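You operate a simulated robot arm through the tools that you are given. There is no shell and no other tool. Be economical: measure what you need, move in short steps, check, and stop when the job is done.

You run a simulated two-armed robot. Do the job below in one go: nothing can be reset, and whatever is moved stays where it is left.

JOB
On the packing table, fold the blue cloth in half.

It is judged by the outcome, as a careful person would: the job done as asked, and still so three seconds after it is handed in. It fails if anything else is knocked over, pushed out of place, dropped, spilled or broken. Flat cloth is picked up by pressing the open fingertips on it (5 to 10 N) and closing them slowly along it; thin cloth reads only 2 to 8 mm in the jaws.

ROBOT AND FRAMES
Two 7-joint arms with two-finger parallel grippers on one trunk, on a base that drives. Base frame: it is fixed to the floor where the robot stands at the start and does not move with it; the origin is under the middle of the robot, x ahead of it, y to its left, z up; the surface under the hand at the start is at about z = 850. Readings come in mm, degrees, newtons and seconds.
The left shoulder is at the start at [70, 188, 1400], the right one opposite. With the tool pointing down near the work surface each hand reaches from about 100 to 720 mm from the robot's upright axis, wherever it stands, measured 20 degrees to its own side. Places, roughly: packing table [600, 1300, 800]. Payload 3.91 kg a hand.
The tool frame of a hand sits at the grasp point between the pads (the TCP): z along the fingers, y along the line on which they close. The tips reach 30 mm beyond it. The gripper opens to 110 mm. The fingers are 20 mm wide and 10 mm thick; the gripper's body (48 by 112 mm) begins 55 mm behind the TCP.
Orientation is that of the tool frame in the base frame, as a unit quaternion [x, y, z, w]. With the fingers straight down and closing along the base's y, the tool's x points along the base's -x, its y along +y and its z along -z.

CONTROLS
- The arms move only by the tool move_arm. It takes "left_increments", "right_increments" or both (then of equal length, played together; a hand with none holds still); each is a list of rows, each an object (a shift or turn left out is 0, a gripper value left out holds the last) with "slide": the shift along the base's x, y, z in mm, a list of three; "turn": the turn, a rotation vector about the base's x, y, z in degrees, a list of three; "gripper": the finger opening in mm, from 0 to 110. In form: [{"slide": [dx, dy, dz], "turn": [rx, ry, rz], "gripper": gripper}, ...]. A call has 1 to 12 rows; each row shifts and turns the commanded pose from where the row before left it. Rows are played at 5 a second. More than 50 mm and 8.6 degrees between two rows, or a gripper value outside its range, and nothing of the call is played. Where a pose cannot be reached the arm comes as near as it can. A force on the tool above 40 N (or 10 N above the force at the start of the call, whichever is more), or a blocked arm, ends the call early, and 0.2 s more pass. The fingers move at their own pace (about 72 mm/s each) and stop on an object; they squeeze with about 23 N. The grip force told is the motor's: it shows also when the fingers shut on nothing. Time passes only in rows, and 0.2 s behind the last, so rows that do not move let the fingers close. It gives the time, the measured TCP pose, the force on the tool (base axes), the opening and the grip force at its end, in the units of the frame above (readings bear some noise), with the torque about the TCP (base axes, N m) and any sound that the robot's microphone picked up.
- Cameras (640 x 400 px; columns grow to the right, rows downward): "scene" is now at [114.5, 10.5, 1591.7]; the picture's right is [0.15, -0.99, 0.00], its down [-0.89, -0.13, -0.45] and it looks along [0.44, 0.07, -0.90] (base axes); focal length 276 px, centre (320, 200). "left" rides on the left gripper at [72, -17, -103] in its tool frame; the picture's right is [0.23, 0.97, 0.00], its down [-0.76, 0.18, -0.62] and it looks along [-0.61, 0.14, 0.78] (tool axes); focal length 222 px, centre (320, 200). "right" rides on the right gripper at [73, 17, -103] in its tool frame; the picture's right is [-0.23, 0.97, 0.00], its down [-0.76, -0.18, -0.62] and it looks along [-0.61, -0.14, 0.78] (tool axes); focal length 222 px, centre (320, 200). There is no depth. A picture from a camera that has moved, and an enlarged one, comes with that camera's place and axes in the base frame and with its lens.
- grab_frame(camera): a new picture of that camera. It takes no simulated time.
- slide_trunk(by): slides the trunk up (or, below 0, down) by that many mm; the arms and the scene camera ride with it, the base frame stays. It gives what a move gives, with no picture.
- roll_base(legs): drives the robot by 1 to 6 legs, each [ahead, turn to the left] in mm and degrees, along the robot's own axes; the way and the turn of a leg run together, so that a leg with both is an arc; at most 1500 mm and 180 degrees a leg. The arms and the cameras ride along, it lands a little off, and it stops where it bumps. It gives what a move gives.
- head_to(pan, tilt): turns the head with the scene camera to pan (to the left, within 86 degrees either way) and tilt (down, from -29 to 69), counted from straight ahead of the robot. It gives what a move gives.
- close_up(camera, box): a new picture of the part [left, top, right, bottom] of that camera's present view, enlarged. It takes no simulated time.
- hand_in(): hands the job in; it is judged then, once.

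Work in short steps. Places have to be worked out from the pictures, the camera data and where the tool is seen: move nearer, look again, correct. Check each grasp and each placing, and mend what went wrong. You have 120 turns and 92 pictures in all, those below and enlarged ones among them. Open the grippers and draw the arms clear of the work before you hand the job in, unless the task says otherwise; then end with one line.

The tools are called as name(argument=value, ...) on one line, values as JSON. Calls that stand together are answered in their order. move_arm: Moves the arms, as the interface text tells. Its arguments: {"type":"object","properties":{"left_increments":{"type":"array","items":{"type":"object","properties":{"slide":{"type":"array","items":{"type":"number"}},"turn":{"type":"array","items":{"type":"number"}},"gripper":{"type":"number"}}}},"right_increments":{"type":"array","items":{"type":"object","properties":{"slide":{"type":"array","items":{"type":"number"}},"turn":{"type":"array","items":{"type":"number"}},"gripper":{"type":"number"}}}}},"required":[]} The other tools are called the same way: slide_trunk (by) slides the trunk up or down; roll_base (legs) drives the base; head_to (pan, tilt) turns the head that bears the scene camera; grab_frame (camera) takes a picture; close_up (camera, box) takes an enlarged picture of a part of a camera's view; hand_in () hands the job in.

At the start:

```text
t: 0.0
left_tool_pos: [356.8, 373.4, 986.1]
left_orientation: [-0.001, 1.0, 0.0, 0.0]
left_force: [-0.2, 0.2, 0.7]
left_wrist_torque: [0.0, 0.0, 0.01]
left_width: 110.0
left_gripper_force: 0.1
right_tool_pos: [522.6, -71.5, 989.4]
right_orientation: [0.0, 1.0, 0.001, 0.001]
right_force: [-0.8, 0.1, 0.8]
right_wrist_torque: [0.06, -0.01, -0.02]
right_width: 109.8
right_gripper_force: 0.0
trunk travel left (down, up): [-910.0, 30.0]
robot x, y, heading: [-2.8, 0.2, 0.1]
head pan, tilt: [8.5, 63.5]
```

scene: 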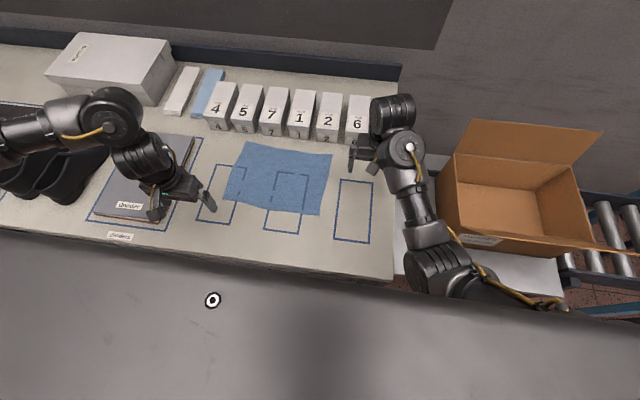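
right: 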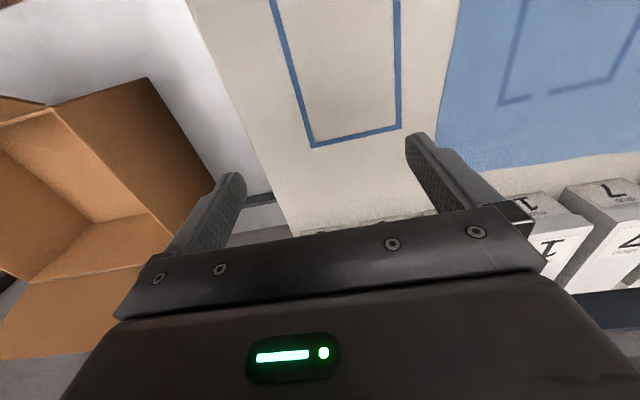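
left: 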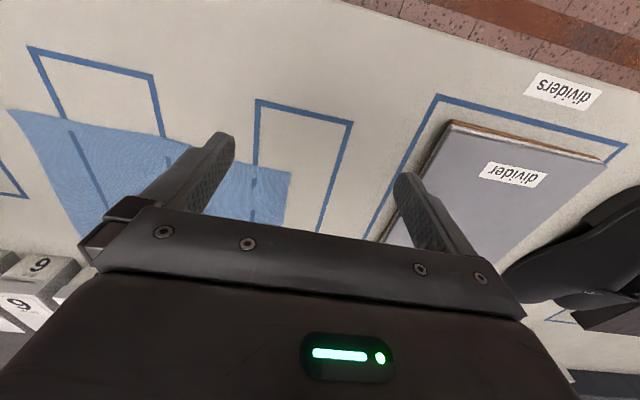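

The blue cloth ahead lies near (526, 200), but the packing table is given at about y=1300, so I look left first to see which table is meant.

head_to(pan=65, tilt=40)

grab_frame(camera="scene")

```text
t: 1.3
left_tool_pos: [356.9, 373.1, 985.2]
left_orientation: [0.0, 1.0, 0.0, 0.0]
left_force: [0.2, 0.2, -0.4]
left_wrist_torque: [0.01, 0.04, 0.0]
left_width: 110.3
left_gripper_force: 0.0
right_tool_pos: [522.1, -71.7, 989.5]
right_orientation: [-0.001, 1.0, 0.001, 0.001]
right_force: [0.0, -0.4, -0.1]
right_wrist_torque: [0.01, 0.03, 0.0]
right_width: 109.9
right_gripper_force: 0.1
trunk travel left (down, up): [-910.0, 30.0]
robot x, y, heading: [2.4, -1.6, -0.3]
head pan, tilt: [65.0, 40.0]
```

```text
88 pictures are left
camera scene: at [88.7, 78.3, 1622.3], right [0.91, -0.42, 0.0], down [-0.27, -0.58, -0.77], along [0.32, 0.69, -0.64], focal length 276 px, centre (320, 200)
```

scene: 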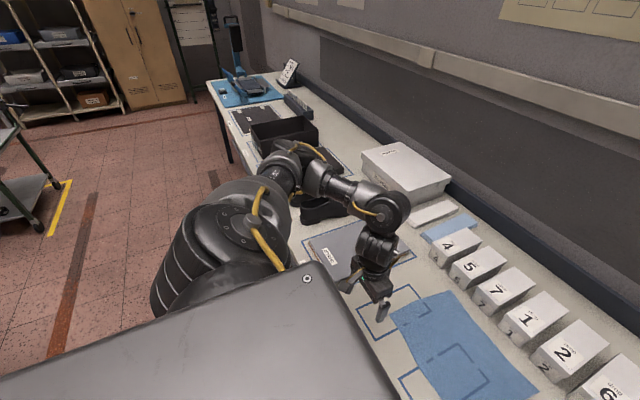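

It's one long table, with the unfolded blue cloth ahead of me. I look back and enlarge it to get its corners.

head_to(pan=15, tilt=60)

close_up(camera="scene", box=[200, 60, 440, 260])

```text
t: 2.4
left_tool_pos: [357.3, 373.9, 986.3]
left_orientation: [-0.001, 1.0, 0.0, -0.001]
left_force: [-0.1, -0.4, 0.2]
left_wrist_torque: [-0.02, -0.02, 0.01]
left_width: 110.1
left_gripper_force: 0.0
right_tool_pos: [522.2, -72.2, 989.5]
right_orientation: [0.0, 1.0, 0.001, 0.001]
right_force: [0.1, 0.1, 0.2]
right_wrist_torque: [-0.05, -0.01, 0.0]
right_width: 109.7
right_gripper_force: 0.1
trunk travel left (down, up): [-910.0, 30.0]
robot x, y, heading: [1.1, 1.7, -0.2]
head pan, tilt: [15.0, 60.0]
```

```text
2.00 times, centred on (320, 160) of scene
camera zoom: at [117.0, 18.7, 1595.6], right [0.26, -0.97, 0.0], down [-0.84, -0.22, -0.5], along [0.48, 0.13, -0.87], focal length 552 px, centre (320, 280)
```

zoom: 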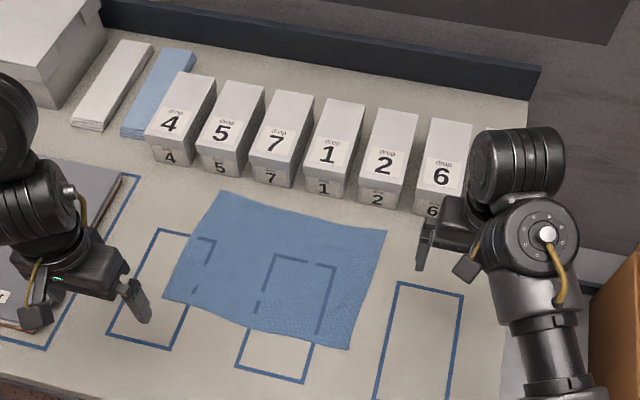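

One long table, and the cloth's corners come out at about (660,340), (651,49), (432,58) and (442,354). Plan: both hands take the near edge's corners and lay them on the far edge. First I raise the hands and lower the trunk for more reach.

move_arm(left_increments=[{"slide": [0, 0, 45]}, {"slide": [0, 0, 45]}, {"slide": [0, 0, 45]}, {"slide": [0, 0, 15]}], right_increments=[{"slide": [0, 0, 45]}, {"slide": [0, 0, 45]}, {"slide": [0, 0, 45]}, {"slide": [0, 0, 15]}])

slide_trunk(by=-150)

```text
t: 3.4
left_tool_pos: [357.4, 374.0, 1135.5]
left_orientation: [-0.001, 1.0, 0.0, 0.0]
left_force: [0.1, -0.6, -0.1]
left_wrist_torque: [0.0, -0.01, 0.0]
left_width: 109.9
left_gripper_force: 0.0
right_tool_pos: [552.4, -35.8, 1019.0]
right_orientation: [-0.001, 1.0, 0.001, 0.001]
right_force: [0.4, -0.5, 0.7]
right_wrist_torque: [0.02, 0.0, -0.01]
right_width: 109.9
right_gripper_force: 0.0
right hand out of reach, approached as far as the arm can: row 1, 2, 3, 4
trunk travel left (down, up): [-910.0, 30.0]
robot x, y, heading: [0.8, 1.9, 0.0]
head pan, tilt: [15.0, 60.0]
```

```text
t: 5.0
left_tool_pos: [356.6, 372.7, 992.0]
left_orientation: [-0.002, 1.0, 0.0, 0.001]
left_force: [0.2, 0.0, 0.1]
left_wrist_torque: [0.0, 0.01, -0.01]
left_width: 109.9
left_gripper_force: 0.1
right_tool_pos: [550.2, -36.0, 880.9]
right_orientation: [-0.001, 1.0, 0.002, 0.004]
right_force: [-9.4, 0.9, 17.9]
right_wrist_torque: [-1.21, 0.69, -0.66]
right_width: 109.6
right_gripper_force: 0.0
trunk travel left (down, up): [-766.0, 174.0]
robot x, y, heading: [-1.5, 0.5, 0.2]
head pan, tilt: [15.0, 60.0]
stopped: the force on the tool passed its limit at 44 N (the readings are from after the stop); the commanded pose is now the measured one
```

The right hand could not rise, so its tips touched bare table at z≈851, which does confirm the surface height. I lift it and pull it back.

move_arm(right_increments=[{"slide": [0, 0, 30]}, {"slide": [-30, 0, 30]}, {"slide": [-30, 0, 30]}, {"slide": [-30, 20, 10]}])

grab_frame(camera="scene")

```text
t: 6.2
left_tool_pos: [357.4, 371.6, 992.7]
left_orientation: [-0.001, 1.0, 0.0, 0.0]
left_force: [0.2, -1.1, -0.7]
left_wrist_torque: [-0.02, 0.01, 0.0]
left_width: 110.0
left_gripper_force: 0.1
right_tool_pos: [558.9, 4.6, 898.5]
right_orientation: [0.023, 0.999, -0.022, 0.023]
right_force: [0.0, -0.2, 0.8]
right_wrist_torque: [-0.01, 0.01, 0.0]
right_width: 110.2
right_gripper_force: 0.1
right hand out of reach, approached as far as the arm can: row 1, 2, 3, 4
trunk travel left (down, up): [-766.0, 174.0]
robot x, y, heading: [2.5, 0.5, -0.2]
head pan, tilt: [15.0, 60.0]
stopped in row 4 (right hand): the arm was blocked; the commanded pose is now the measured one
```

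```text
86 pictures are left
camera scene: at [116.9, 17.6, 1451.8], right [0.26, -0.97, 0.0], down [-0.84, -0.22, -0.5], along [0.48, 0.13, -0.87], focal length 276 px, centre (320, 200)
```

scene: 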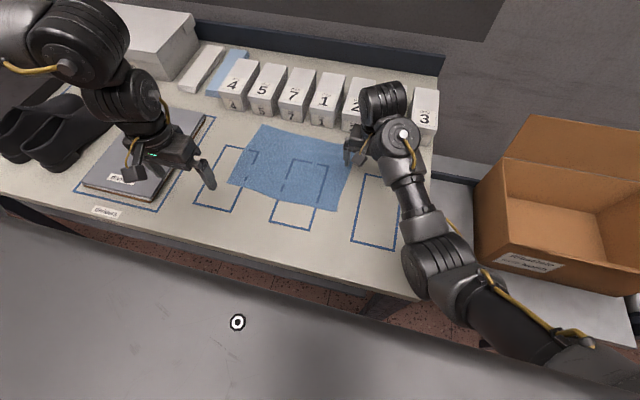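

The right arm is at some joint limit here. I test a small move away from the cloth to the right and back.

move_arm(right_increments=[{"slide": [0, -20, 0]}, {"slide": [-10, -20, 0]}])

```text
t: 6.8
left_tool_pos: [357.3, 372.5, 992.8]
left_orientation: [-0.001, 1.0, 0.0, 0.0]
left_force: [-0.1, 0.8, 0.6]
left_wrist_torque: [0.0, 0.01, -0.01]
left_width: 109.9
left_gripper_force: 0.1
right_tool_pos: [548.3, -14.2, 885.7]
right_orientation: [0.02, 0.999, -0.019, 0.022]
right_force: [0.3, -0.1, 0.3]
right_wrist_torque: [0.02, -0.01, 0.01]
right_width: 110.2
right_gripper_force: 0.0
right hand out of reach, approached as far as the arm can: row 1, 2
trunk travel left (down, up): [-766.0, 174.0]
robot x, y, heading: [-0.9, 0.5, -0.1]
head pan, tilt: [15.0, 60.0]
```

The right arm evidently dislikes the lowered trunk, so I raise it again by 144 and test moving from there.

slide_trunk(by=144)

move_arm(right_increments=[{"slide": [0, -20, -20]}, {"slide": [-20, -20, -20]}, {"slide": [-20, 0, -20]}])

```text
t: 8.5
left_tool_pos: [358.6, 371.7, 1135.3]
left_orientation: [0.0, 1.0, 0.0, 0.0]
left_force: [-0.1, 0.2, 0.5]
left_wrist_torque: [0.0, -0.01, 0.02]
left_width: 110.0
left_gripper_force: 0.1
right_tool_pos: [551.7, -14.2, 1028.1]
right_orientation: [0.019, 0.999, -0.02, 0.021]
right_force: [-0.9, 0.7, 0.4]
right_wrist_torque: [-0.02, -0.01, -0.03]
right_width: 110.0
right_gripper_force: 0.1
trunk travel left (down, up): [-910.0, 30.0]
robot x, y, heading: [0.5, -4.8, -0.1]
head pan, tilt: [15.0, 60.0]
```

```text
t: 9.3
left_tool_pos: [359.0, 373.3, 1135.9]
left_orientation: [0.0, 1.0, -0.001, 0.0]
left_force: [-1.5, -0.8, -0.5]
left_wrist_torque: [0.02, -0.01, -0.01]
left_width: 109.3
left_gripper_force: 0.0
right_tool_pos: [507.6, -53.9, 968.7]
right_orientation: [0.019, 0.999, -0.02, 0.024]
right_force: [0.3, 0.0, 0.7]
right_wrist_torque: [-0.03, -0.04, 0.0]
right_width: 109.7
right_gripper_force: 0.1
trunk travel left (down, up): [-910.0, 30.0]
robot x, y, heading: [3.0, -0.6, -0.1]
head pan, tilt: [15.0, 60.0]
```

Right arm is free again. I straighten it and bring both hands above the near corners at z≈930, with openings narrowed to 40 mm.

move_arm(left_increments=[{"slide": [25, -10, -40], "gripper": 40}, {"slide": [25, -10, -40]}, {"slide": [25, -12, -45]}, {"slide": [20, -10, -45]}, {"slide": [0, 0, -36]}], right_increments=[{"slide": [-15, 30, 0], "turn": [2.3, 2.7, 2.2], "gripper": 40}, {"slide": [-15, 30, 0]}, {"slide": [-15, 30, -10]}, {"slide": [-15, 30, -15]}, {"slide": [0, 16, -14]}])

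grab_frame(camera="left")

grab_frame(camera="right")

grab_frame(camera="scene")

```text
refused: row 3 steps farther than a row can; nothing moved
```

```text
85 pictures are left
camera left: at [285.1, 357.0, 1237.8], right [-0.23, 0.97, 0.0], down [0.76, 0.18, 0.62], along [0.61, 0.14, -0.78], focal length 222 px, centre (320, 200)
```

left: 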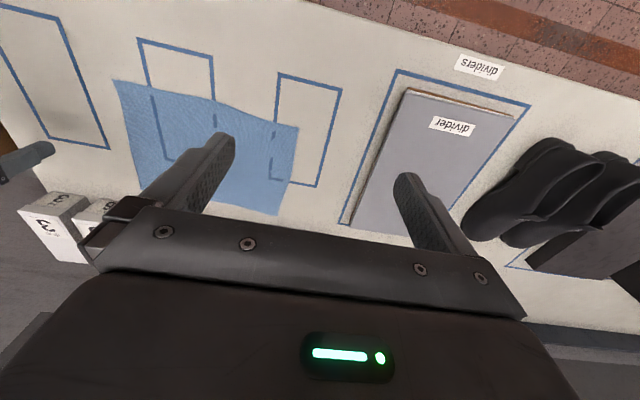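

```text
84 pictures are left
camera right: at [432.0, -29.8, 1067.8], right [0.27, 0.96, -0.03], down [0.72, -0.18, 0.66], along [0.64, -0.2, -0.75], focal length 222 px, centre (320, 200)
```

right: 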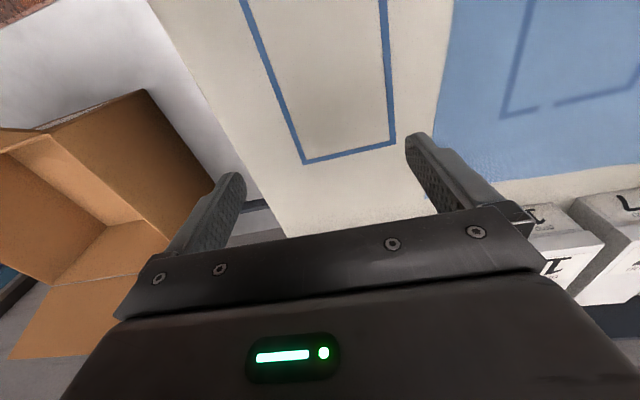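

```text
83 pictures are left
camera scene: at [116.2, 18.9, 1595.9], right [0.26, -0.97, 0.0], down [-0.84, -0.22, -0.5], along [0.48, 0.13, -0.87], focal length 276 px, centre (320, 200)
```

scene: 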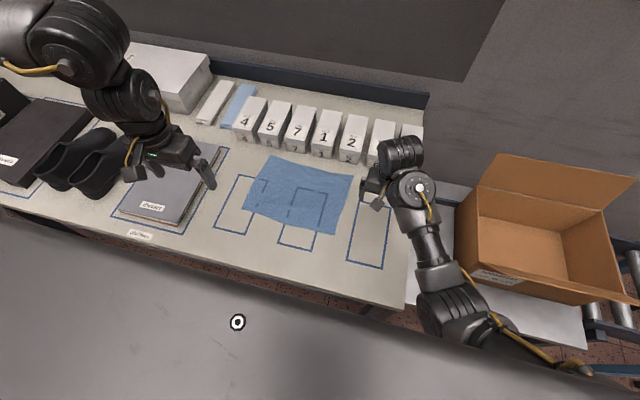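

The step was too long, so I replay with shorter rows.

move_arm(left_increments=[{"slide": [20, -8, -40], "gripper": 40}, {"slide": [20, -8, -40]}, {"slide": [20, -9, -40]}, {"slide": [18, -9, -40]}, {"slide": [18, -9, -40]}], right_increments=[{"slide": [-15, 30, 0], "turn": [2.3, 2.7, 2.2], "gripper": 40}, {"slide": [-15, 30, 0]}, {"slide": [-15, 30, -10]}, {"slide": [-15, 30, -15]}, {"slide": [0, 16, -14]}])

grab_frame(camera="left")

grab_frame(camera="right")

close_up(camera="scene", box=[160, 100, 480, 300])

```text
t: 10.7
left_tool_pos: [454.6, 329.2, 935.7]
left_orientation: [0.0, 1.0, 0.0, 0.0]
left_force: [0.0, -0.3, 0.2]
left_wrist_torque: [0.0, 0.01, 0.03]
left_width: 40.0
left_gripper_force: 0.1
right_tool_pos: [497.2, 11.0, 924.8]
right_orientation: [0.028, 0.998, -0.049, 0.032]
right_force: [0.2, 0.5, 0.2]
right_wrist_torque: [0.05, -0.04, 0.02]
right_width: 39.9
right_gripper_force: 0.0
trunk travel left (down, up): [-910.0, 30.0]
robot x, y, heading: [-1.3, 1.5, 0.2]
head pan, tilt: [15.0, 60.0]
stopped in row 5 (right hand): the arm was blocked; the commanded pose is now the measured one
```

```text
82 pictures are left
camera left: at [381.9, 313.0, 1037.7], right [-0.23, 0.97, 0.0], down [0.76, 0.18, 0.62], along [0.61, 0.14, -0.78], focal length 222 px, centre (320, 200)
```

left: 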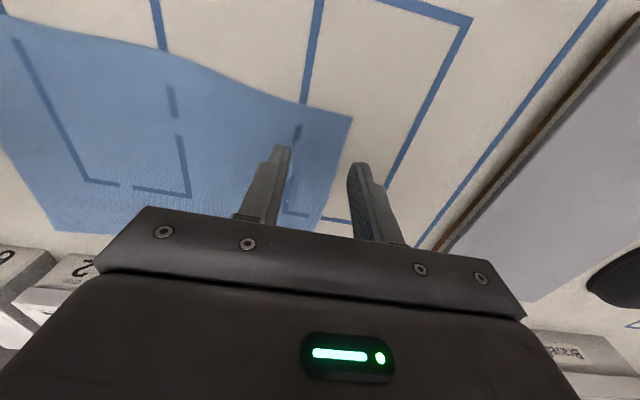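

```text
81 pictures are left
camera right: at [418.9, 42.0, 1020.6], right [0.29, 0.96, -0.08], down [0.71, -0.15, 0.69], along [0.64, -0.25, -0.72], focal length 222 px, centre (320, 200)
```

right: 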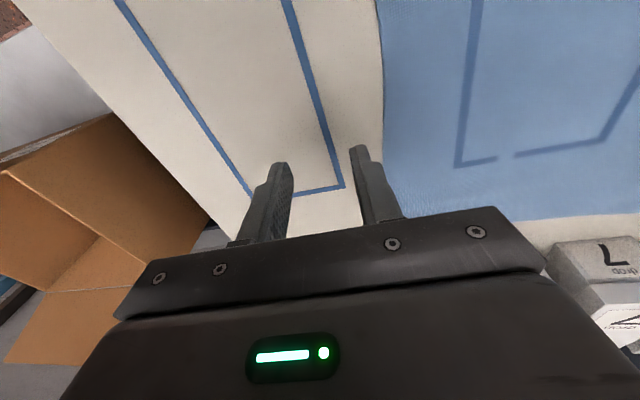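

```text
2.00 times, centred on (320, 200) of scene
camera zoom: at [116.1, 18.0, 1595.8], right [0.26, -0.97, 0.0], down [-0.84, -0.22, -0.5], along [0.48, 0.13, -0.87], focal length 552 px, centre (320, 200)
```

zoom: 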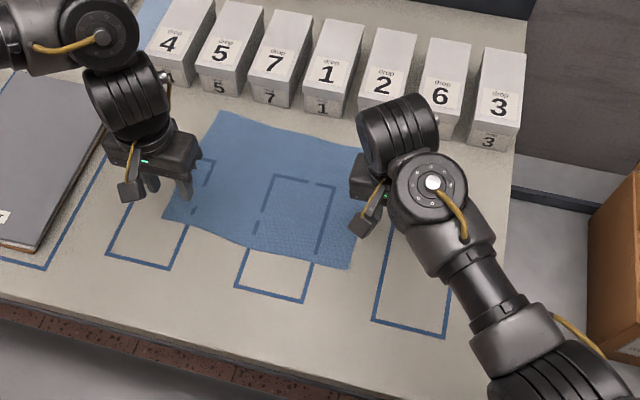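

The right arm is limited by the cloth lying off to the robot's left. I'll back off and re-approach about 200 mm further left so the cloth is centred; first the left hand goes up.

move_arm(left_increments=[{"slide": [-15, 0, 45]}, {"slide": [-15, 0, 45]}, {"slide": [-15, 0, 45]}], right_increments=[{"slide": [-5, -30, 0]}, {"slide": [-10, -30, 0]}, {"slide": [-10, -30, 0]}])

roll_base(legs=[[-400, 0]])

head_to(pan=45, tilt=50)

grab_frame(camera="scene")

```text
t: 11.5
left_tool_pos: [408.2, 329.5, 1072.4]
left_orientation: [0.0, 1.0, 0.001, 0.0]
left_force: [-0.2, -0.2, 0.3]
left_wrist_torque: [0.03, -0.02, -0.05]
left_width: 40.1
left_gripper_force: 0.1
right_tool_pos: [467.4, -77.3, 924.4]
right_orientation: [0.027, 0.998, -0.048, 0.03]
right_force: [0.4, -0.6, 0.0]
right_wrist_torque: [0.04, 0.03, 0.0]
right_width: 40.1
right_gripper_force: 0.1
trunk travel left (down, up): [-910.0, 30.0]
robot x, y, heading: [-2.2, -2.5, -0.1]
head pan, tilt: [15.0, 60.0]
```

```text
t: 14.0
left_tool_pos: [10.3, 330.4, 1070.0]
left_orientation: [0.001, 1.0, 0.001, 0.0]
left_force: [0.0, 1.0, 0.2]
left_wrist_torque: [-0.01, 0.02, 0.01]
left_width: 40.1
left_gripper_force: 0.0
right_tool_pos: [68.7, -76.7, 924.7]
right_orientation: [0.029, 0.998, -0.048, 0.03]
right_force: [0.3, 0.9, 0.8]
right_wrist_torque: [0.02, -0.01, -0.02]
right_width: 40.2
right_gripper_force: 0.1
trunk travel left (down, up): [-910.0, 30.0]
robot x, y, heading: [-402.9, 1.8, -0.4]
head pan, tilt: [15.0, 60.0]
```

```text
t: 14.9
left_tool_pos: [10.6, 329.6, 1070.5]
left_orientation: [0.002, 1.0, 0.0, -0.001]
left_force: [1.0, 0.6, 0.0]
left_wrist_torque: [-0.01, 0.0, -0.01]
left_width: 40.1
left_gripper_force: 0.0
right_tool_pos: [67.1, -76.1, 924.1]
right_orientation: [0.029, 0.998, -0.048, 0.03]
right_force: [0.0, 0.6, 0.0]
right_wrist_torque: [-0.01, 0.01, 0.0]
right_width: 39.9
right_gripper_force: 0.1
trunk travel left (down, up): [-910.0, 30.0]
robot x, y, heading: [-401.2, -0.3, -0.3]
head pan, tilt: [45.0, 50.0]
```

```text
79 pictures are left
camera scene: at [-294.4, 56.2, 1608.3], right [0.7, -0.71, 0.0], down [-0.54, -0.54, -0.64], along [0.46, 0.45, -0.77], focal length 276 px, centre (320, 200)
```

scene: 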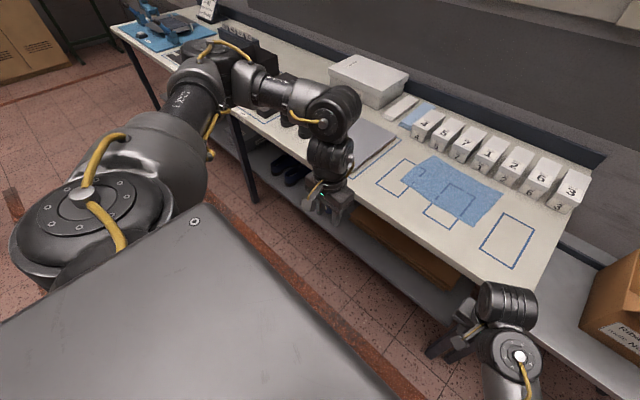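

The floor to the left is clear. I turn left 40°, drive 315 mm, and turn back.

roll_base(legs=[[0, 40], [315, 0], [0, -40]])

```text
t: 20.8
left_tool_pos: [256.1, 527.1, 1070.1]
left_orientation: [0.005, 1.0, 0.0, 0.0]
left_force: [0.0, -0.4, -0.6]
left_wrist_torque: [-0.01, -0.01, -0.02]
left_width: 39.9
left_gripper_force: 0.1
right_tool_pos: [312.3, 120.7, 924.3]
right_orientation: [0.032, 0.998, -0.049, 0.029]
right_force: [0.1, 0.4, 0.5]
right_wrist_torque: [0.02, 0.02, -0.01]
right_width: 40.2
right_gripper_force: 0.1
trunk travel left (down, up): [-910.0, 30.0]
robot x, y, heading: [-154.5, 203.8, -0.8]
head pan, tilt: [45.0, 50.0]
```

Now at y≈204. I drive ahead 180 with 0.8° correction and look down at the cloth.

roll_base(legs=[[180, 0.7]])

head_to(pan=0, tilt=60)

close_up(camera="scene", box=[160, 60, 480, 260])

```text
t: 22.3
left_tool_pos: [427.8, 532.7, 1071.5]
left_orientation: [0.0, 1.0, -0.001, 0.0]
left_force: [0.6, 0.1, 0.2]
left_wrist_torque: [0.01, 0.0, -0.01]
left_width: 40.0
left_gripper_force: 0.1
right_tool_pos: [488.9, 125.2, 924.2]
right_orientation: [0.027, 0.998, -0.048, 0.031]
right_force: [0.3, -0.5, -0.4]
right_wrist_torque: [0.0, -0.03, -0.01]
right_width: 40.1
right_gripper_force: 0.1
trunk travel left (down, up): [-910.0, 30.0]
robot x, y, heading: [20.3, 199.4, -0.0]
head pan, tilt: [45.0, 50.0]
```

```text
t: 23.4
left_tool_pos: [430.2, 530.8, 1070.6]
left_orientation: [-0.001, 1.0, 0.001, 0.0]
left_force: [-0.3, -0.5, -1.0]
left_wrist_torque: [0.01, -0.01, 0.04]
left_width: 40.1
left_gripper_force: 0.1
right_tool_pos: [488.8, 125.2, 923.8]
right_orientation: [0.026, 0.998, -0.048, 0.031]
right_force: [0.3, 0.5, 0.2]
right_wrist_torque: [0.02, 0.02, -0.01]
right_width: 40.2
right_gripper_force: 0.0
trunk travel left (down, up): [-910.0, 30.0]
robot x, y, heading: [22.0, 199.8, -0.0]
head pan, tilt: [0.0, 60.0]
```

```text
2.00 times, centred on (320, 160) of scene
camera zoom: at [139.6, 202.2, 1595.8], right [0.0, -1.0, 0.0], down [-0.87, 0.0, -0.5], along [0.5, 0.0, -0.87], focal length 552 px, centre (320, 280)
```

zoom: 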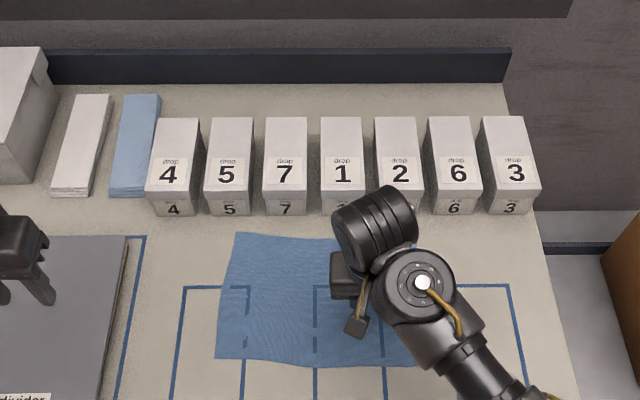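

Now the cloth is centred. I move the right hand to over its near-right corner with the tilt corrected, and the left hand over the near-left corner.

move_arm(left_increments=[{"slide": [0, -45, 0]}, {"slide": [5, -45, -10]}, {"slide": [5, -40, -25]}, {"slide": [5, -35, -30]}, {"slide": [5, -35, -30]}, {"slide": [5, 0, -40]}], right_increments=[{"slide": [-10, -20, 0]}, {"slide": [-10, -10, 0], "turn": [1.8, 1.2, 1.0]}, {"slide": [-10, -11, 0], "turn": [1.8, 1.2, 1.0]}, {"slide": [-11, 0, 0], "turn": [1.9, 1.2, 1.1]}, {}, {}])

grab_frame(camera="left")

grab_frame(camera="right")

close_up(camera="scene", box=[160, 60, 480, 260])

```text
t: 24.8
left_tool_pos: [467.9, 343.5, 928.9]
left_orientation: [-0.001, 1.0, -0.002, 0.0]
left_force: [-1.4, 1.1, 1.7]
left_wrist_torque: [-0.03, 0.02, 0.0]
left_width: 40.0
left_gripper_force: 0.1
left hand out of reach, approached as far as the arm can: row 2, 3
right_tool_pos: [448.8, 85.7, 923.7]
right_orientation: [-0.001, 1.0, -0.001, -0.002]
right_force: [0.6, -0.4, 0.1]
right_wrist_torque: [0.04, 0.0, -0.01]
right_width: 40.2
right_gripper_force: 0.1
trunk travel left (down, up): [-910.0, 30.0]
robot x, y, heading: [19.5, 201.8, 0.1]
head pan, tilt: [0.0, 60.0]
```

```text
77 pictures are left
camera left: at [396.0, 325.5, 1030.8], right [-0.23, 0.97, 0.0], down [0.76, 0.18, 0.62], along [0.61, 0.14, -0.78], focal length 222 px, centre (320, 200)
```

left: 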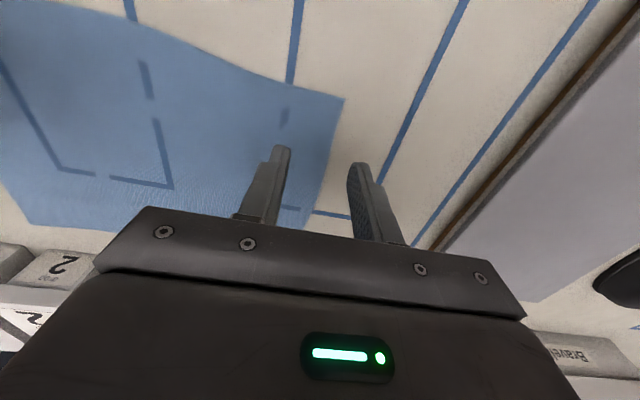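

```text
76 pictures are left
camera right: at [377.4, 103.0, 1028.0], right [0.23, 0.97, 0.0], down [0.76, -0.18, 0.62], along [0.6, -0.14, -0.78], focal length 222 px, centre (320, 200)
```

right: 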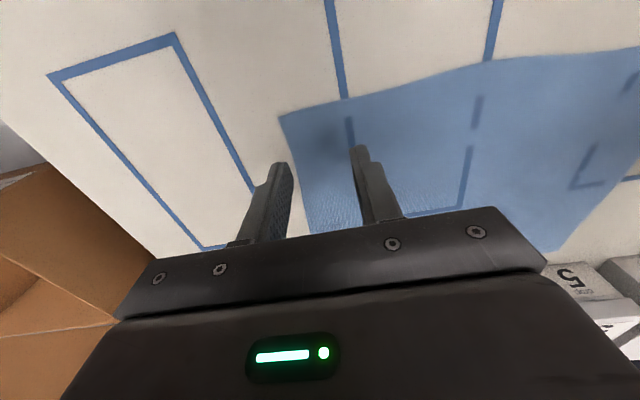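

```text
2.00 times, centred on (320, 160) of scene
camera zoom: at [141.0, 204.6, 1595.8], right [0.0, -1.0, 0.0], down [-0.87, 0.0, -0.5], along [0.5, 0.0, -0.87], focal length 552 px, centre (320, 280)
```

zoom: 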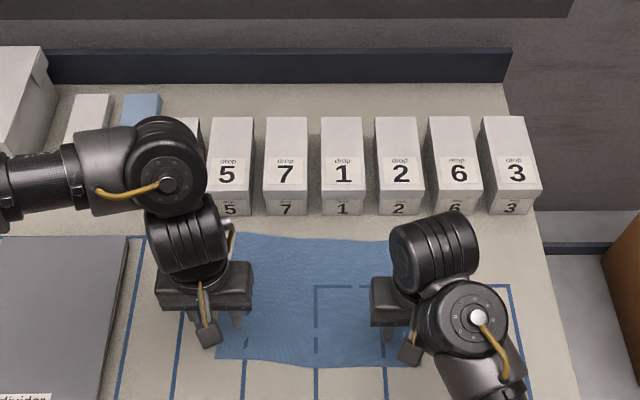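

Wrist views put the near corners at (436,353) and (426,60). I set the grip points inside them, (450,320) and (441,93), and lower to just above the cloth.

move_arm(left_increments=[{"slide": [-9, -12, 0]}, {"slide": [-9, -12, -10]}, {"slide": [0, 0, -20]}, {"slide": [0, 0, -14]}], right_increments=[{"slide": [-4, 3, 0]}, {"slide": [-4, 4, -5]}, {"slide": [0, 0, -20]}, {"slide": [0, 0, -14]}])

grab_frame(camera="left")

grab_frame(camera="right")

```text
t: 25.8
left_tool_pos: [447.9, 316.8, 884.6]
left_orientation: [-0.001, 1.0, 0.0, -0.001]
left_force: [0.3, 0.1, -0.3]
left_wrist_torque: [0.0, -0.01, -0.01]
left_width: 40.2
left_gripper_force: 0.0
right_tool_pos: [441.8, 90.6, 885.2]
right_orientation: [-0.001, 1.0, -0.001, -0.001]
right_force: [-1.0, -0.7, -0.9]
right_wrist_torque: [0.02, -0.01, 0.0]
right_width: 40.1
right_gripper_force: 0.0
trunk travel left (down, up): [-910.0, 30.0]
robot x, y, heading: [19.3, 200.4, 0.2]
head pan, tilt: [0.0, 60.0]
```

```text
74 pictures are left
camera left: at [376.5, 299.5, 987.7], right [-0.23, 0.97, 0.0], down [0.76, 0.18, 0.62], along [0.61, 0.14, -0.78], focal length 222 px, centre (320, 200)
```

left: 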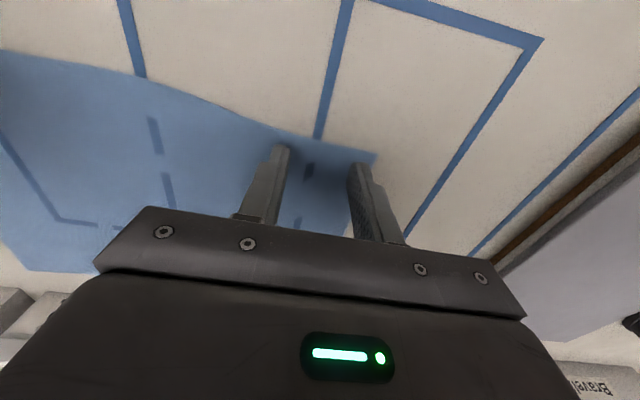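

```text
73 pictures are left
camera right: at [369.3, 107.7, 988.5], right [0.23, 0.97, 0.0], down [0.76, -0.18, 0.62], along [0.6, -0.14, -0.78], focal length 222 px, centre (320, 200)
```

right: 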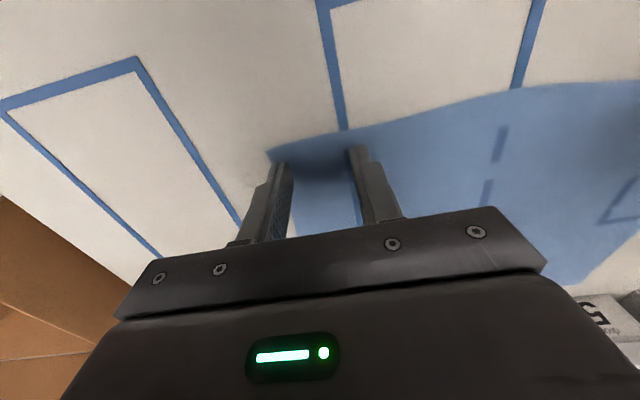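

Both pairs of fingers stand just inside the corners, so I press down by small steps.

move_arm(left_increments=[{"slide": [0, 0, -2]}, {"slide": [0, 0, -1]}], right_increments=[{"slide": [0, 0, -2]}, {"slide": [0, 0, -1]}])

```text
t: 26.4
left_tool_pos: [448.2, 315.8, 880.7]
left_orientation: [-0.002, 1.0, 0.0, 0.0]
left_force: [-0.2, 0.3, -0.7]
left_wrist_torque: [-0.01, -0.02, 0.0]
left_width: 40.0
left_gripper_force: 0.0
right_tool_pos: [441.9, 90.5, 881.5]
right_orientation: [-0.001, 1.0, 0.0, -0.001]
right_force: [0.0, -0.3, -0.5]
right_wrist_torque: [-0.01, 0.01, -0.02]
right_width: 39.8
right_gripper_force: 0.1
trunk travel left (down, up): [-910.0, 30.0]
robot x, y, heading: [21.0, 201.4, 0.1]
head pan, tilt: [0.0, 60.0]
```

No contact yet; I go on down by 1 mm steps.

move_arm(left_increments=[{"slide": [0, 0, -1]}, {"slide": [0, 0, -0.5]}], right_increments=[{"slide": [0, 0, -1]}, {"slide": [0, 0, -0.5]}])

```text
t: 27.0
left_tool_pos: [448.3, 315.4, 880.7]
left_orientation: [-0.002, 1.0, 0.0, 0.0]
left_force: [0.3, 0.7, 2.6]
left_wrist_torque: [0.0, -0.02, 0.01]
left_width: 40.0
left_gripper_force: 0.1
right_tool_pos: [441.9, 90.2, 882.3]
right_orientation: [-0.001, 1.0, -0.001, 0.0]
right_force: [0.6, -0.5, 7.9]
right_wrist_torque: [-0.08, 0.03, 0.0]
right_width: 40.2
right_gripper_force: 0.0
trunk travel left (down, up): [-910.0, 30.0]
robot x, y, heading: [21.6, 200.4, -0.1]
head pan, tilt: [0.0, 60.0]
```

Right presses 8 N, left 2.6 N. I add a little to the left, then close both slowly.

move_arm(left_increments=[{"slide": [0, 0, -0.7]}, {"gripper": 37}, {"gripper": 33}, {"gripper": 29}, {"gripper": 25}, {"gripper": 21}, {"gripper": 17}, {"gripper": 13}, {"gripper": 9}, {"gripper": 5}, {"gripper": 1}, {"gripper": 0}], right_increments=[{}, {"gripper": 37}, {"gripper": 33}, {"gripper": 29}, {"gripper": 25}, {"gripper": 21}, {"gripper": 17}, {"gripper": 13}, {"gripper": 9}, {"gripper": 5}, {"gripper": 1}, {"gripper": 0}])

grab_frame(camera="left")

grab_frame(camera="right")

```text
t: 29.6
left_tool_pos: [447.4, 315.3, 880.3]
left_orientation: [0.0, 1.0, -0.001, 0.0]
left_force: [0.1, -13.8, 15.7]
left_wrist_torque: [-0.33, 0.02, 0.01]
left_width: 6.3
left_gripper_force: 22.9
right_tool_pos: [440.3, 91.7, 881.2]
right_orientation: [0.0, 1.0, 0.001, 0.001]
right_force: [1.8, 14.4, 3.8]
right_wrist_torque: [0.45, 0.01, -0.01]
right_width: 1.9
right_gripper_force: 22.8
trunk travel left (down, up): [-910.0, 30.0]
robot x, y, heading: [21.4, 200.5, -0.0]
head pan, tilt: [0.0, 60.0]
```

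```text
72 pictures are left
camera left: at [375.3, 298.7, 983.2], right [-0.23, 0.97, 0.0], down [0.76, 0.18, 0.62], along [0.61, 0.14, -0.78], focal length 222 px, centre (320, 200)
```

left: 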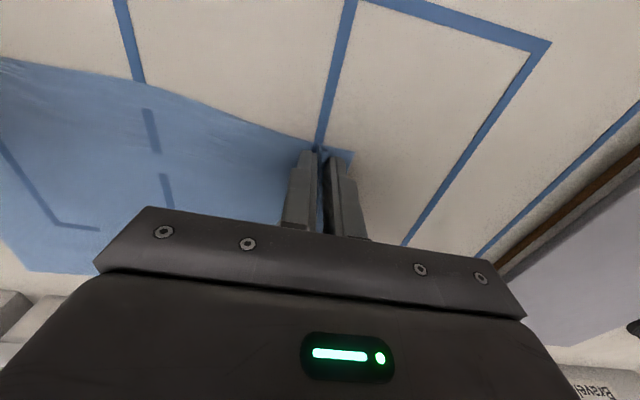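

```text
71 pictures are left
camera right: at [368.1, 108.6, 984.9], right [0.23, 0.97, 0.0], down [0.76, -0.18, 0.62], along [0.61, -0.14, -0.78], focal length 222 px, centre (320, 200)
```

right: 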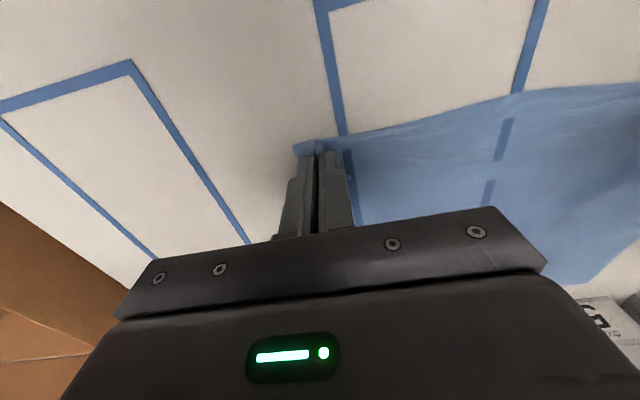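

Both hold (the 14 N side forces are the cloth stretched between them). I ease them 5 mm toward each other and lift 30 mm to check.

move_arm(left_increments=[{"slide": [0, -3, 0]}, {"slide": [0, -3, 6]}, {"slide": [2, 0, 12]}, {"slide": [2, 0, 12]}], right_increments=[{"slide": [0, 3, 0]}, {"slide": [0, 3, 6]}, {"slide": [2, 0, 12]}, {"slide": [2, 0, 12]}])

grab_frame(camera="left")

grab_frame(camera="right")

close_up(camera="scene", box=[160, 60, 480, 260])

```text
t: 30.6
left_tool_pos: [452.3, 310.7, 909.3]
left_orientation: [-0.002, 1.0, 0.001, 0.0]
left_force: [0.6, -0.4, 1.2]
left_wrist_torque: [-0.03, -0.01, 0.01]
left_width: 2.3
left_gripper_force: 23.2
right_tool_pos: [444.7, 96.6, 909.7]
right_orientation: [0.0, 1.0, -0.001, -0.002]
right_force: [-0.4, 0.3, 0.2]
right_wrist_torque: [-0.01, 0.0, 0.0]
right_width: 2.0
right_gripper_force: 22.7
trunk travel left (down, up): [-910.0, 30.0]
robot x, y, heading: [24.1, 201.4, -0.1]
head pan, tilt: [0.0, 60.0]
```

```text
70 pictures are left
camera left: at [381.1, 294.0, 1011.9], right [-0.23, 0.97, 0.0], down [0.76, 0.18, 0.62], along [0.61, 0.14, -0.78], focal length 222 px, centre (320, 200)
```

left: 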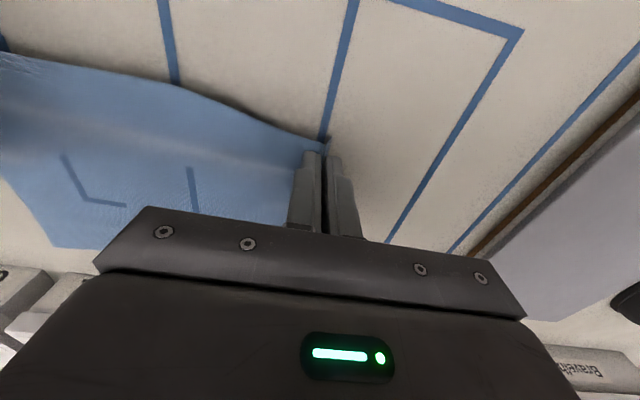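

```text
69 pictures are left
camera right: at [373.5, 113.9, 1013.7], right [0.23, 0.97, 0.0], down [0.76, -0.18, 0.62], along [0.6, -0.14, -0.78], focal length 222 px, centre (320, 200)
```

right: 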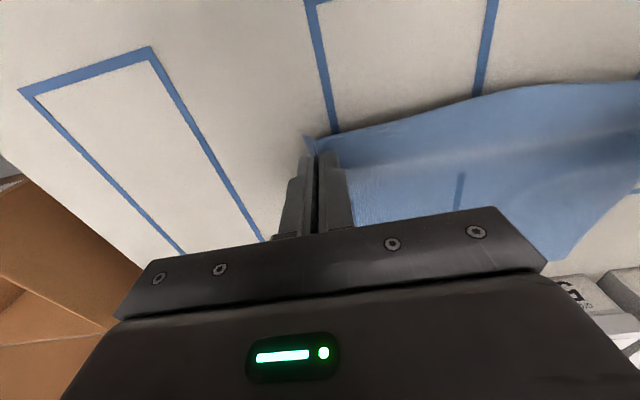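

```text
2.00 times, centred on (320, 160) of scene
camera zoom: at [140.5, 201.9, 1595.6], right [0.0, -1.0, 0.0], down [-0.87, 0.0, -0.5], along [0.5, 0.0, -0.87], focal length 552 px, centre (320, 280)
```

zoom: 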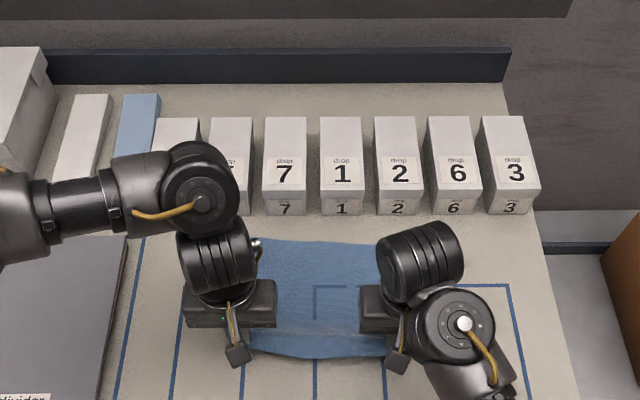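

Both corners are held, lifting the near edge. I carry the edge over in an arc toward the far edge, first half with a check.

move_arm(left_increments=[{"slide": [10, -1, 23]}, {"slide": [18, -1, 18]}, {"slide": [25, -1, 14]}, {"slide": [25, -1, 6]}, {"slide": [25, -1, 0]}], right_increments=[{"slide": [10, -1, 23]}, {"slide": [18, -1, 18]}, {"slide": [25, -1, 14]}, {"slide": [25, -1, 6]}, {"slide": [25, -1, 0]}])

grab_frame(camera="scene")

grab_frame(camera="right")

```text
t: 31.8
left_tool_pos: [558.0, 305.7, 970.2]
left_orientation: [-0.001, 1.0, 0.0, -0.001]
left_force: [0.1, -2.0, 0.1]
left_wrist_torque: [-0.03, -0.02, 0.02]
left_width: 2.0
left_gripper_force: 23.4
right_tool_pos: [546.3, 88.2, 961.9]
right_orientation: [-0.001, 1.0, 0.001, -0.003]
right_force: [-0.1, 1.5, 0.0]
right_wrist_torque: [0.03, 0.03, 0.0]
right_width: 1.6
right_gripper_force: 23.2
right hand out of reach, approached as far as the arm can: row 3
trunk travel left (down, up): [-910.0, 30.0]
robot x, y, heading: [24.9, 202.5, 0.1]
head pan, tilt: [0.0, 60.0]
```

```text
67 pictures are left
camera scene: at [142.8, 201.7, 1595.5], right [0.0, -1.0, 0.0], down [-0.87, 0.0, -0.5], along [0.5, 0.0, -0.87], focal length 276 px, centre (320, 200)
```

scene: 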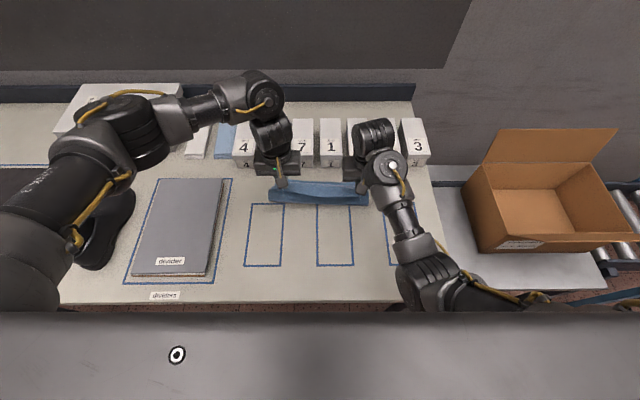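

```text
66 pictures are left
camera right: at [473.7, 106.5, 1066.8], right [0.23, 0.97, 0.0], down [0.76, -0.18, 0.62], along [0.6, -0.14, -0.79], focal length 222 px, centre (320, 200)
```

right: 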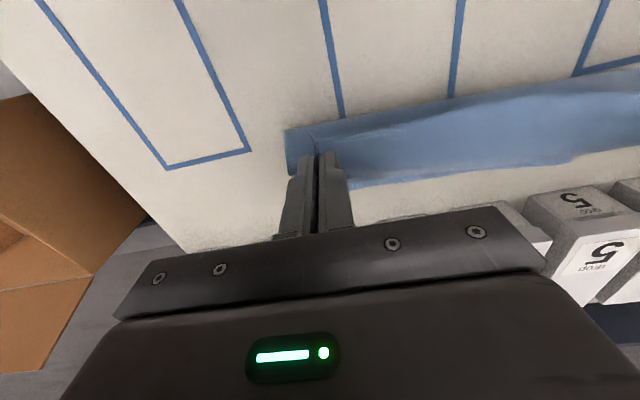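

The fold is going well, with cloth hanging from both hands. I complete the arc to just above the far edge.

move_arm(left_increments=[{"slide": [22, -1, -6]}, {"slide": [22, -1, -12]}, {"slide": [18, -1, -16]}, {"slide": [14, 0, -18]}, {"slide": [9, 0, -18]}, {"slide": [5, 0, -9]}], right_increments=[{"slide": [22, -1, 0]}, {"slide": [22, -1, -10]}, {"slide": [18, -1, -14]}, {"slide": [14, 0, -18]}, {"slide": [10, 0, -18]}, {"slide": [6, 0, -10]}])

grab_frame(camera="scene")

grab_frame(camera="right")

grab_frame(camera="left")

```text
t: 33.2
left_tool_pos: [653.0, 298.7, 900.1]
left_orientation: [0.003, 1.0, -0.005, 0.02]
left_force: [0.0, 0.3, -0.1]
left_wrist_torque: [-0.02, 0.03, 0.03]
left_width: 2.2
left_gripper_force: 22.9
left hand out of reach, approached as far as the arm can: row 5, 6
right_tool_pos: [637.8, 88.4, 894.6]
right_orientation: [-0.001, 1.0, 0.0, -0.002]
right_force: [-0.1, -1.0, -0.5]
right_wrist_torque: [-0.05, 0.01, 0.03]
right_width: 1.9
right_gripper_force: 23.2
trunk travel left (down, up): [-910.0, 30.0]
robot x, y, heading: [15.7, 198.2, -0.2]
head pan, tilt: [0.0, 60.0]
```

```text
65 pictures are left
camera scene: at [140.5, 204.1, 1595.8], right [0.0, -1.0, 0.0], down [-0.87, 0.0, -0.5], along [0.5, 0.0, -0.87], focal length 276 px, centre (320, 200)
```

scene: 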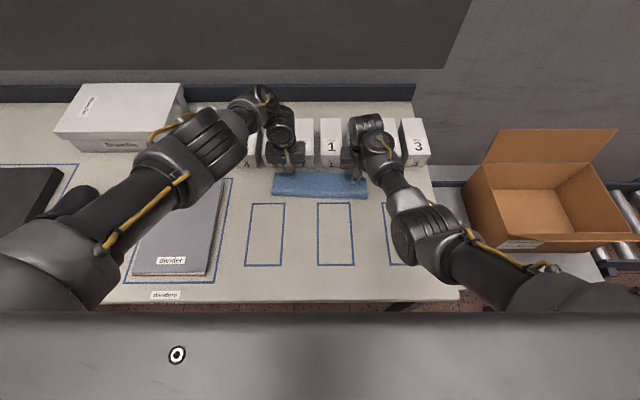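

```text
64 pictures are left
camera right: at [564.0, 105.2, 997.4], right [0.23, 0.97, 0.0], down [0.76, -0.18, 0.62], along [0.61, -0.14, -0.78], focal length 222 px, centre (320, 200)
```

right: 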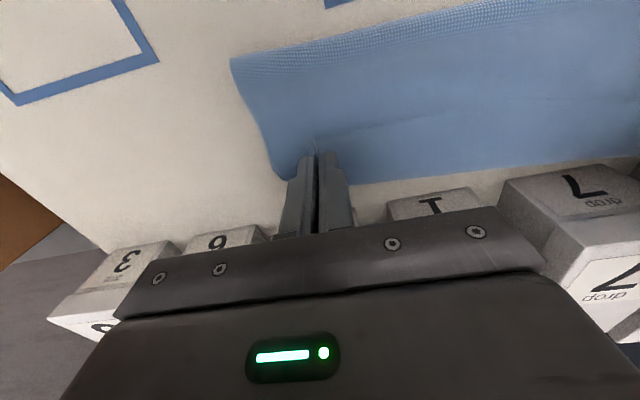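

```text
63 pictures are left
camera left: at [576.2, 284.3, 999.6], right [-0.22, 0.98, -0.02], down [0.74, 0.18, 0.65], along [0.64, 0.13, -0.76], focal length 222 px, centre (320, 200)
```

left: 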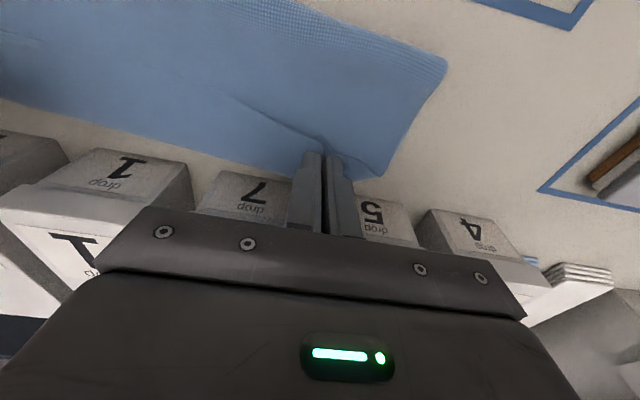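

The edge lies right over the far edge. I lower both hands to lay it down, backing the left off a little for reach.

move_arm(left_increments=[{"slide": [-4, 0, -3]}, {"slide": [-4, 0, -3]}, {}], right_increments=[{"slide": [0, 0, -5]}, {"slide": [0, 0, -4]}, {}])

```text
t: 34.0
left_tool_pos: [644.2, 297.5, 894.3]
left_orientation: [0.0, 1.0, 0.0, 0.0]
left_force: [-0.1, 0.2, 0.3]
left_wrist_torque: [-0.02, 0.03, -0.01]
left_width: 1.9
left_gripper_force: 22.6
right_tool_pos: [635.3, 86.7, 884.9]
right_orientation: [-0.001, 1.0, 0.0, -0.002]
right_force: [-0.8, 0.0, -0.1]
right_wrist_torque: [0.0, 0.01, 0.0]
right_width: 2.0
right_gripper_force: 22.9
trunk travel left (down, up): [-910.0, 30.0]
robot x, y, heading: [21.6, 197.3, 0.1]
head pan, tilt: [0.0, 60.0]
```

Good, the left is in reach again. I lower the left another 10 mm and nudge it forward slightly.

move_arm(left_increments=[{"slide": [0, 0, -5]}, {"slide": [2, 0, -5]}, {}], right_increments=[{"slide": [1, 0, -1]}, {"slide": [1, 0, -1]}, {}])

grab_frame(camera="right")

grab_frame(camera="left")

```text
t: 34.8
left_tool_pos: [645.6, 298.1, 884.6]
left_orientation: [-0.001, 1.0, 0.001, 0.0]
left_force: [-0.5, 0.4, 1.1]
left_wrist_torque: [0.01, 0.01, 0.01]
left_width: 1.9
left_gripper_force: 22.9
right_tool_pos: [637.5, 87.1, 883.8]
right_orientation: [0.0, 1.0, 0.0, -0.002]
right_force: [0.0, -0.6, 0.4]
right_wrist_torque: [0.01, -0.01, 0.01]
right_width: 2.0
right_gripper_force: 23.1
trunk travel left (down, up): [-910.0, 30.0]
robot x, y, heading: [18.8, 201.9, 0.0]
head pan, tilt: [0.0, 60.0]
```

```text
62 pictures are left
camera right: at [565.7, 104.1, 987.3], right [0.23, 0.97, 0.0], down [0.76, -0.18, 0.62], along [0.61, -0.14, -0.78], focal length 222 px, centre (320, 200)
```

right: 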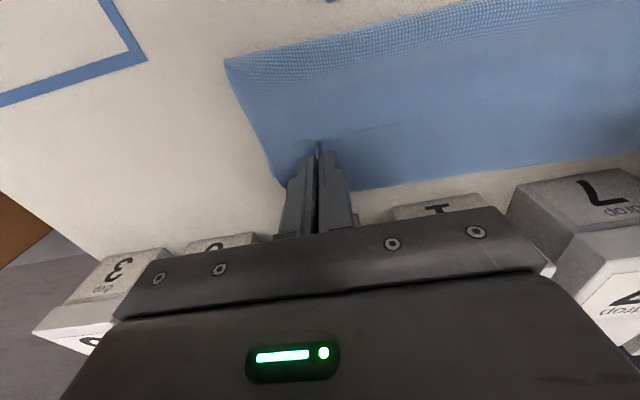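

```text
61 pictures are left
camera left: at [573.5, 281.0, 987.1], right [-0.23, 0.97, 0.0], down [0.76, 0.18, 0.62], along [0.61, 0.14, -0.78], focal length 222 px, centre (320, 200)
```

left: 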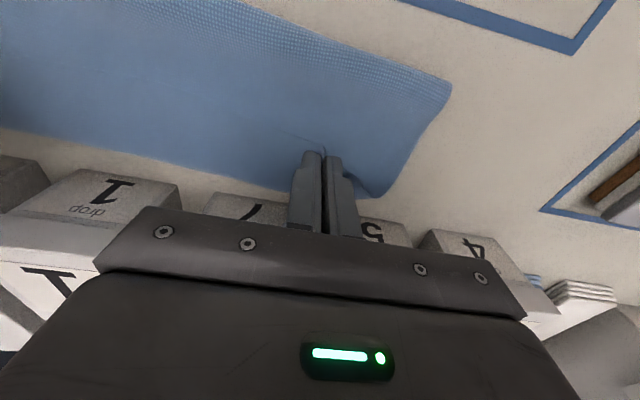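

Edges coincide well. I open both grippers slowly so the gathered cloth spreads, then look.

move_arm(left_increments=[{"gripper": 8}, {"gripper": 16}, {"gripper": 24}, {"gripper": 32}, {"gripper": 40}, {}], right_increments=[{"gripper": 8}, {"gripper": 16}, {"gripper": 24}, {"gripper": 32}, {"gripper": 40}, {}])

grab_frame(camera="right")

grab_frame(camera="left")

```text
t: 36.2
left_tool_pos: [646.2, 298.7, 883.9]
left_orientation: [-0.001, 1.0, 0.0, -0.001]
left_force: [-1.1, -0.5, -0.7]
left_wrist_torque: [0.01, 0.0, 0.02]
left_width: 40.1
left_gripper_force: 0.0
right_tool_pos: [638.2, 86.5, 883.6]
right_orientation: [-0.002, 1.0, -0.001, -0.002]
right_force: [0.2, 0.4, 0.5]
right_wrist_torque: [0.02, 0.02, 0.02]
right_width: 40.1
right_gripper_force: 0.0
trunk travel left (down, up): [-910.0, 30.0]
robot x, y, heading: [22.9, 202.8, -0.4]
head pan, tilt: [0.0, 60.0]
```

```text
60 pictures are left
camera right: at [565.9, 104.2, 987.0], right [0.23, 0.97, 0.0], down [0.76, -0.18, 0.62], along [0.6, -0.14, -0.78], focal length 222 px, centre (320, 200)
```

right: 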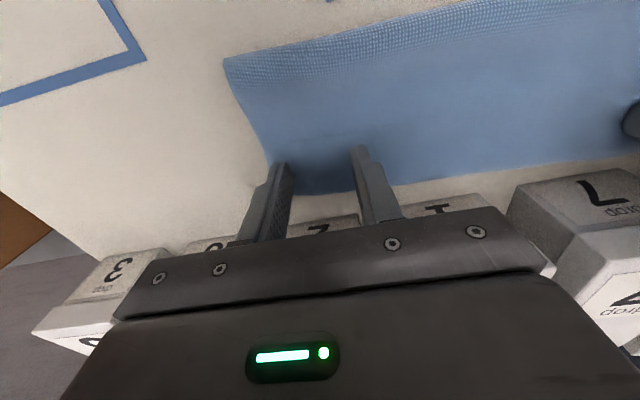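

```text
59 pictures are left
camera left: at [573.6, 281.0, 986.8], right [-0.23, 0.97, 0.0], down [0.76, 0.18, 0.62], along [0.61, 0.14, -0.78], focal length 222 px, centre (320, 200)
```

left: 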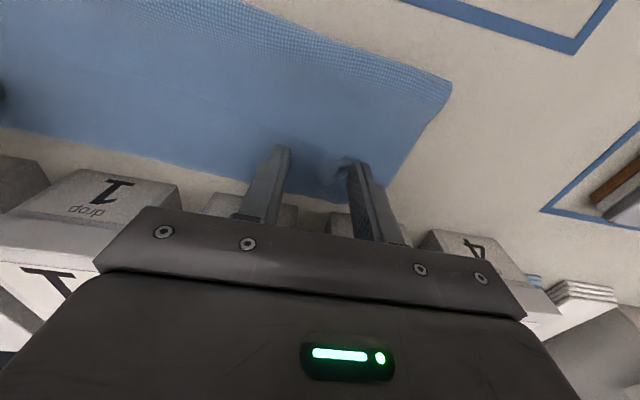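

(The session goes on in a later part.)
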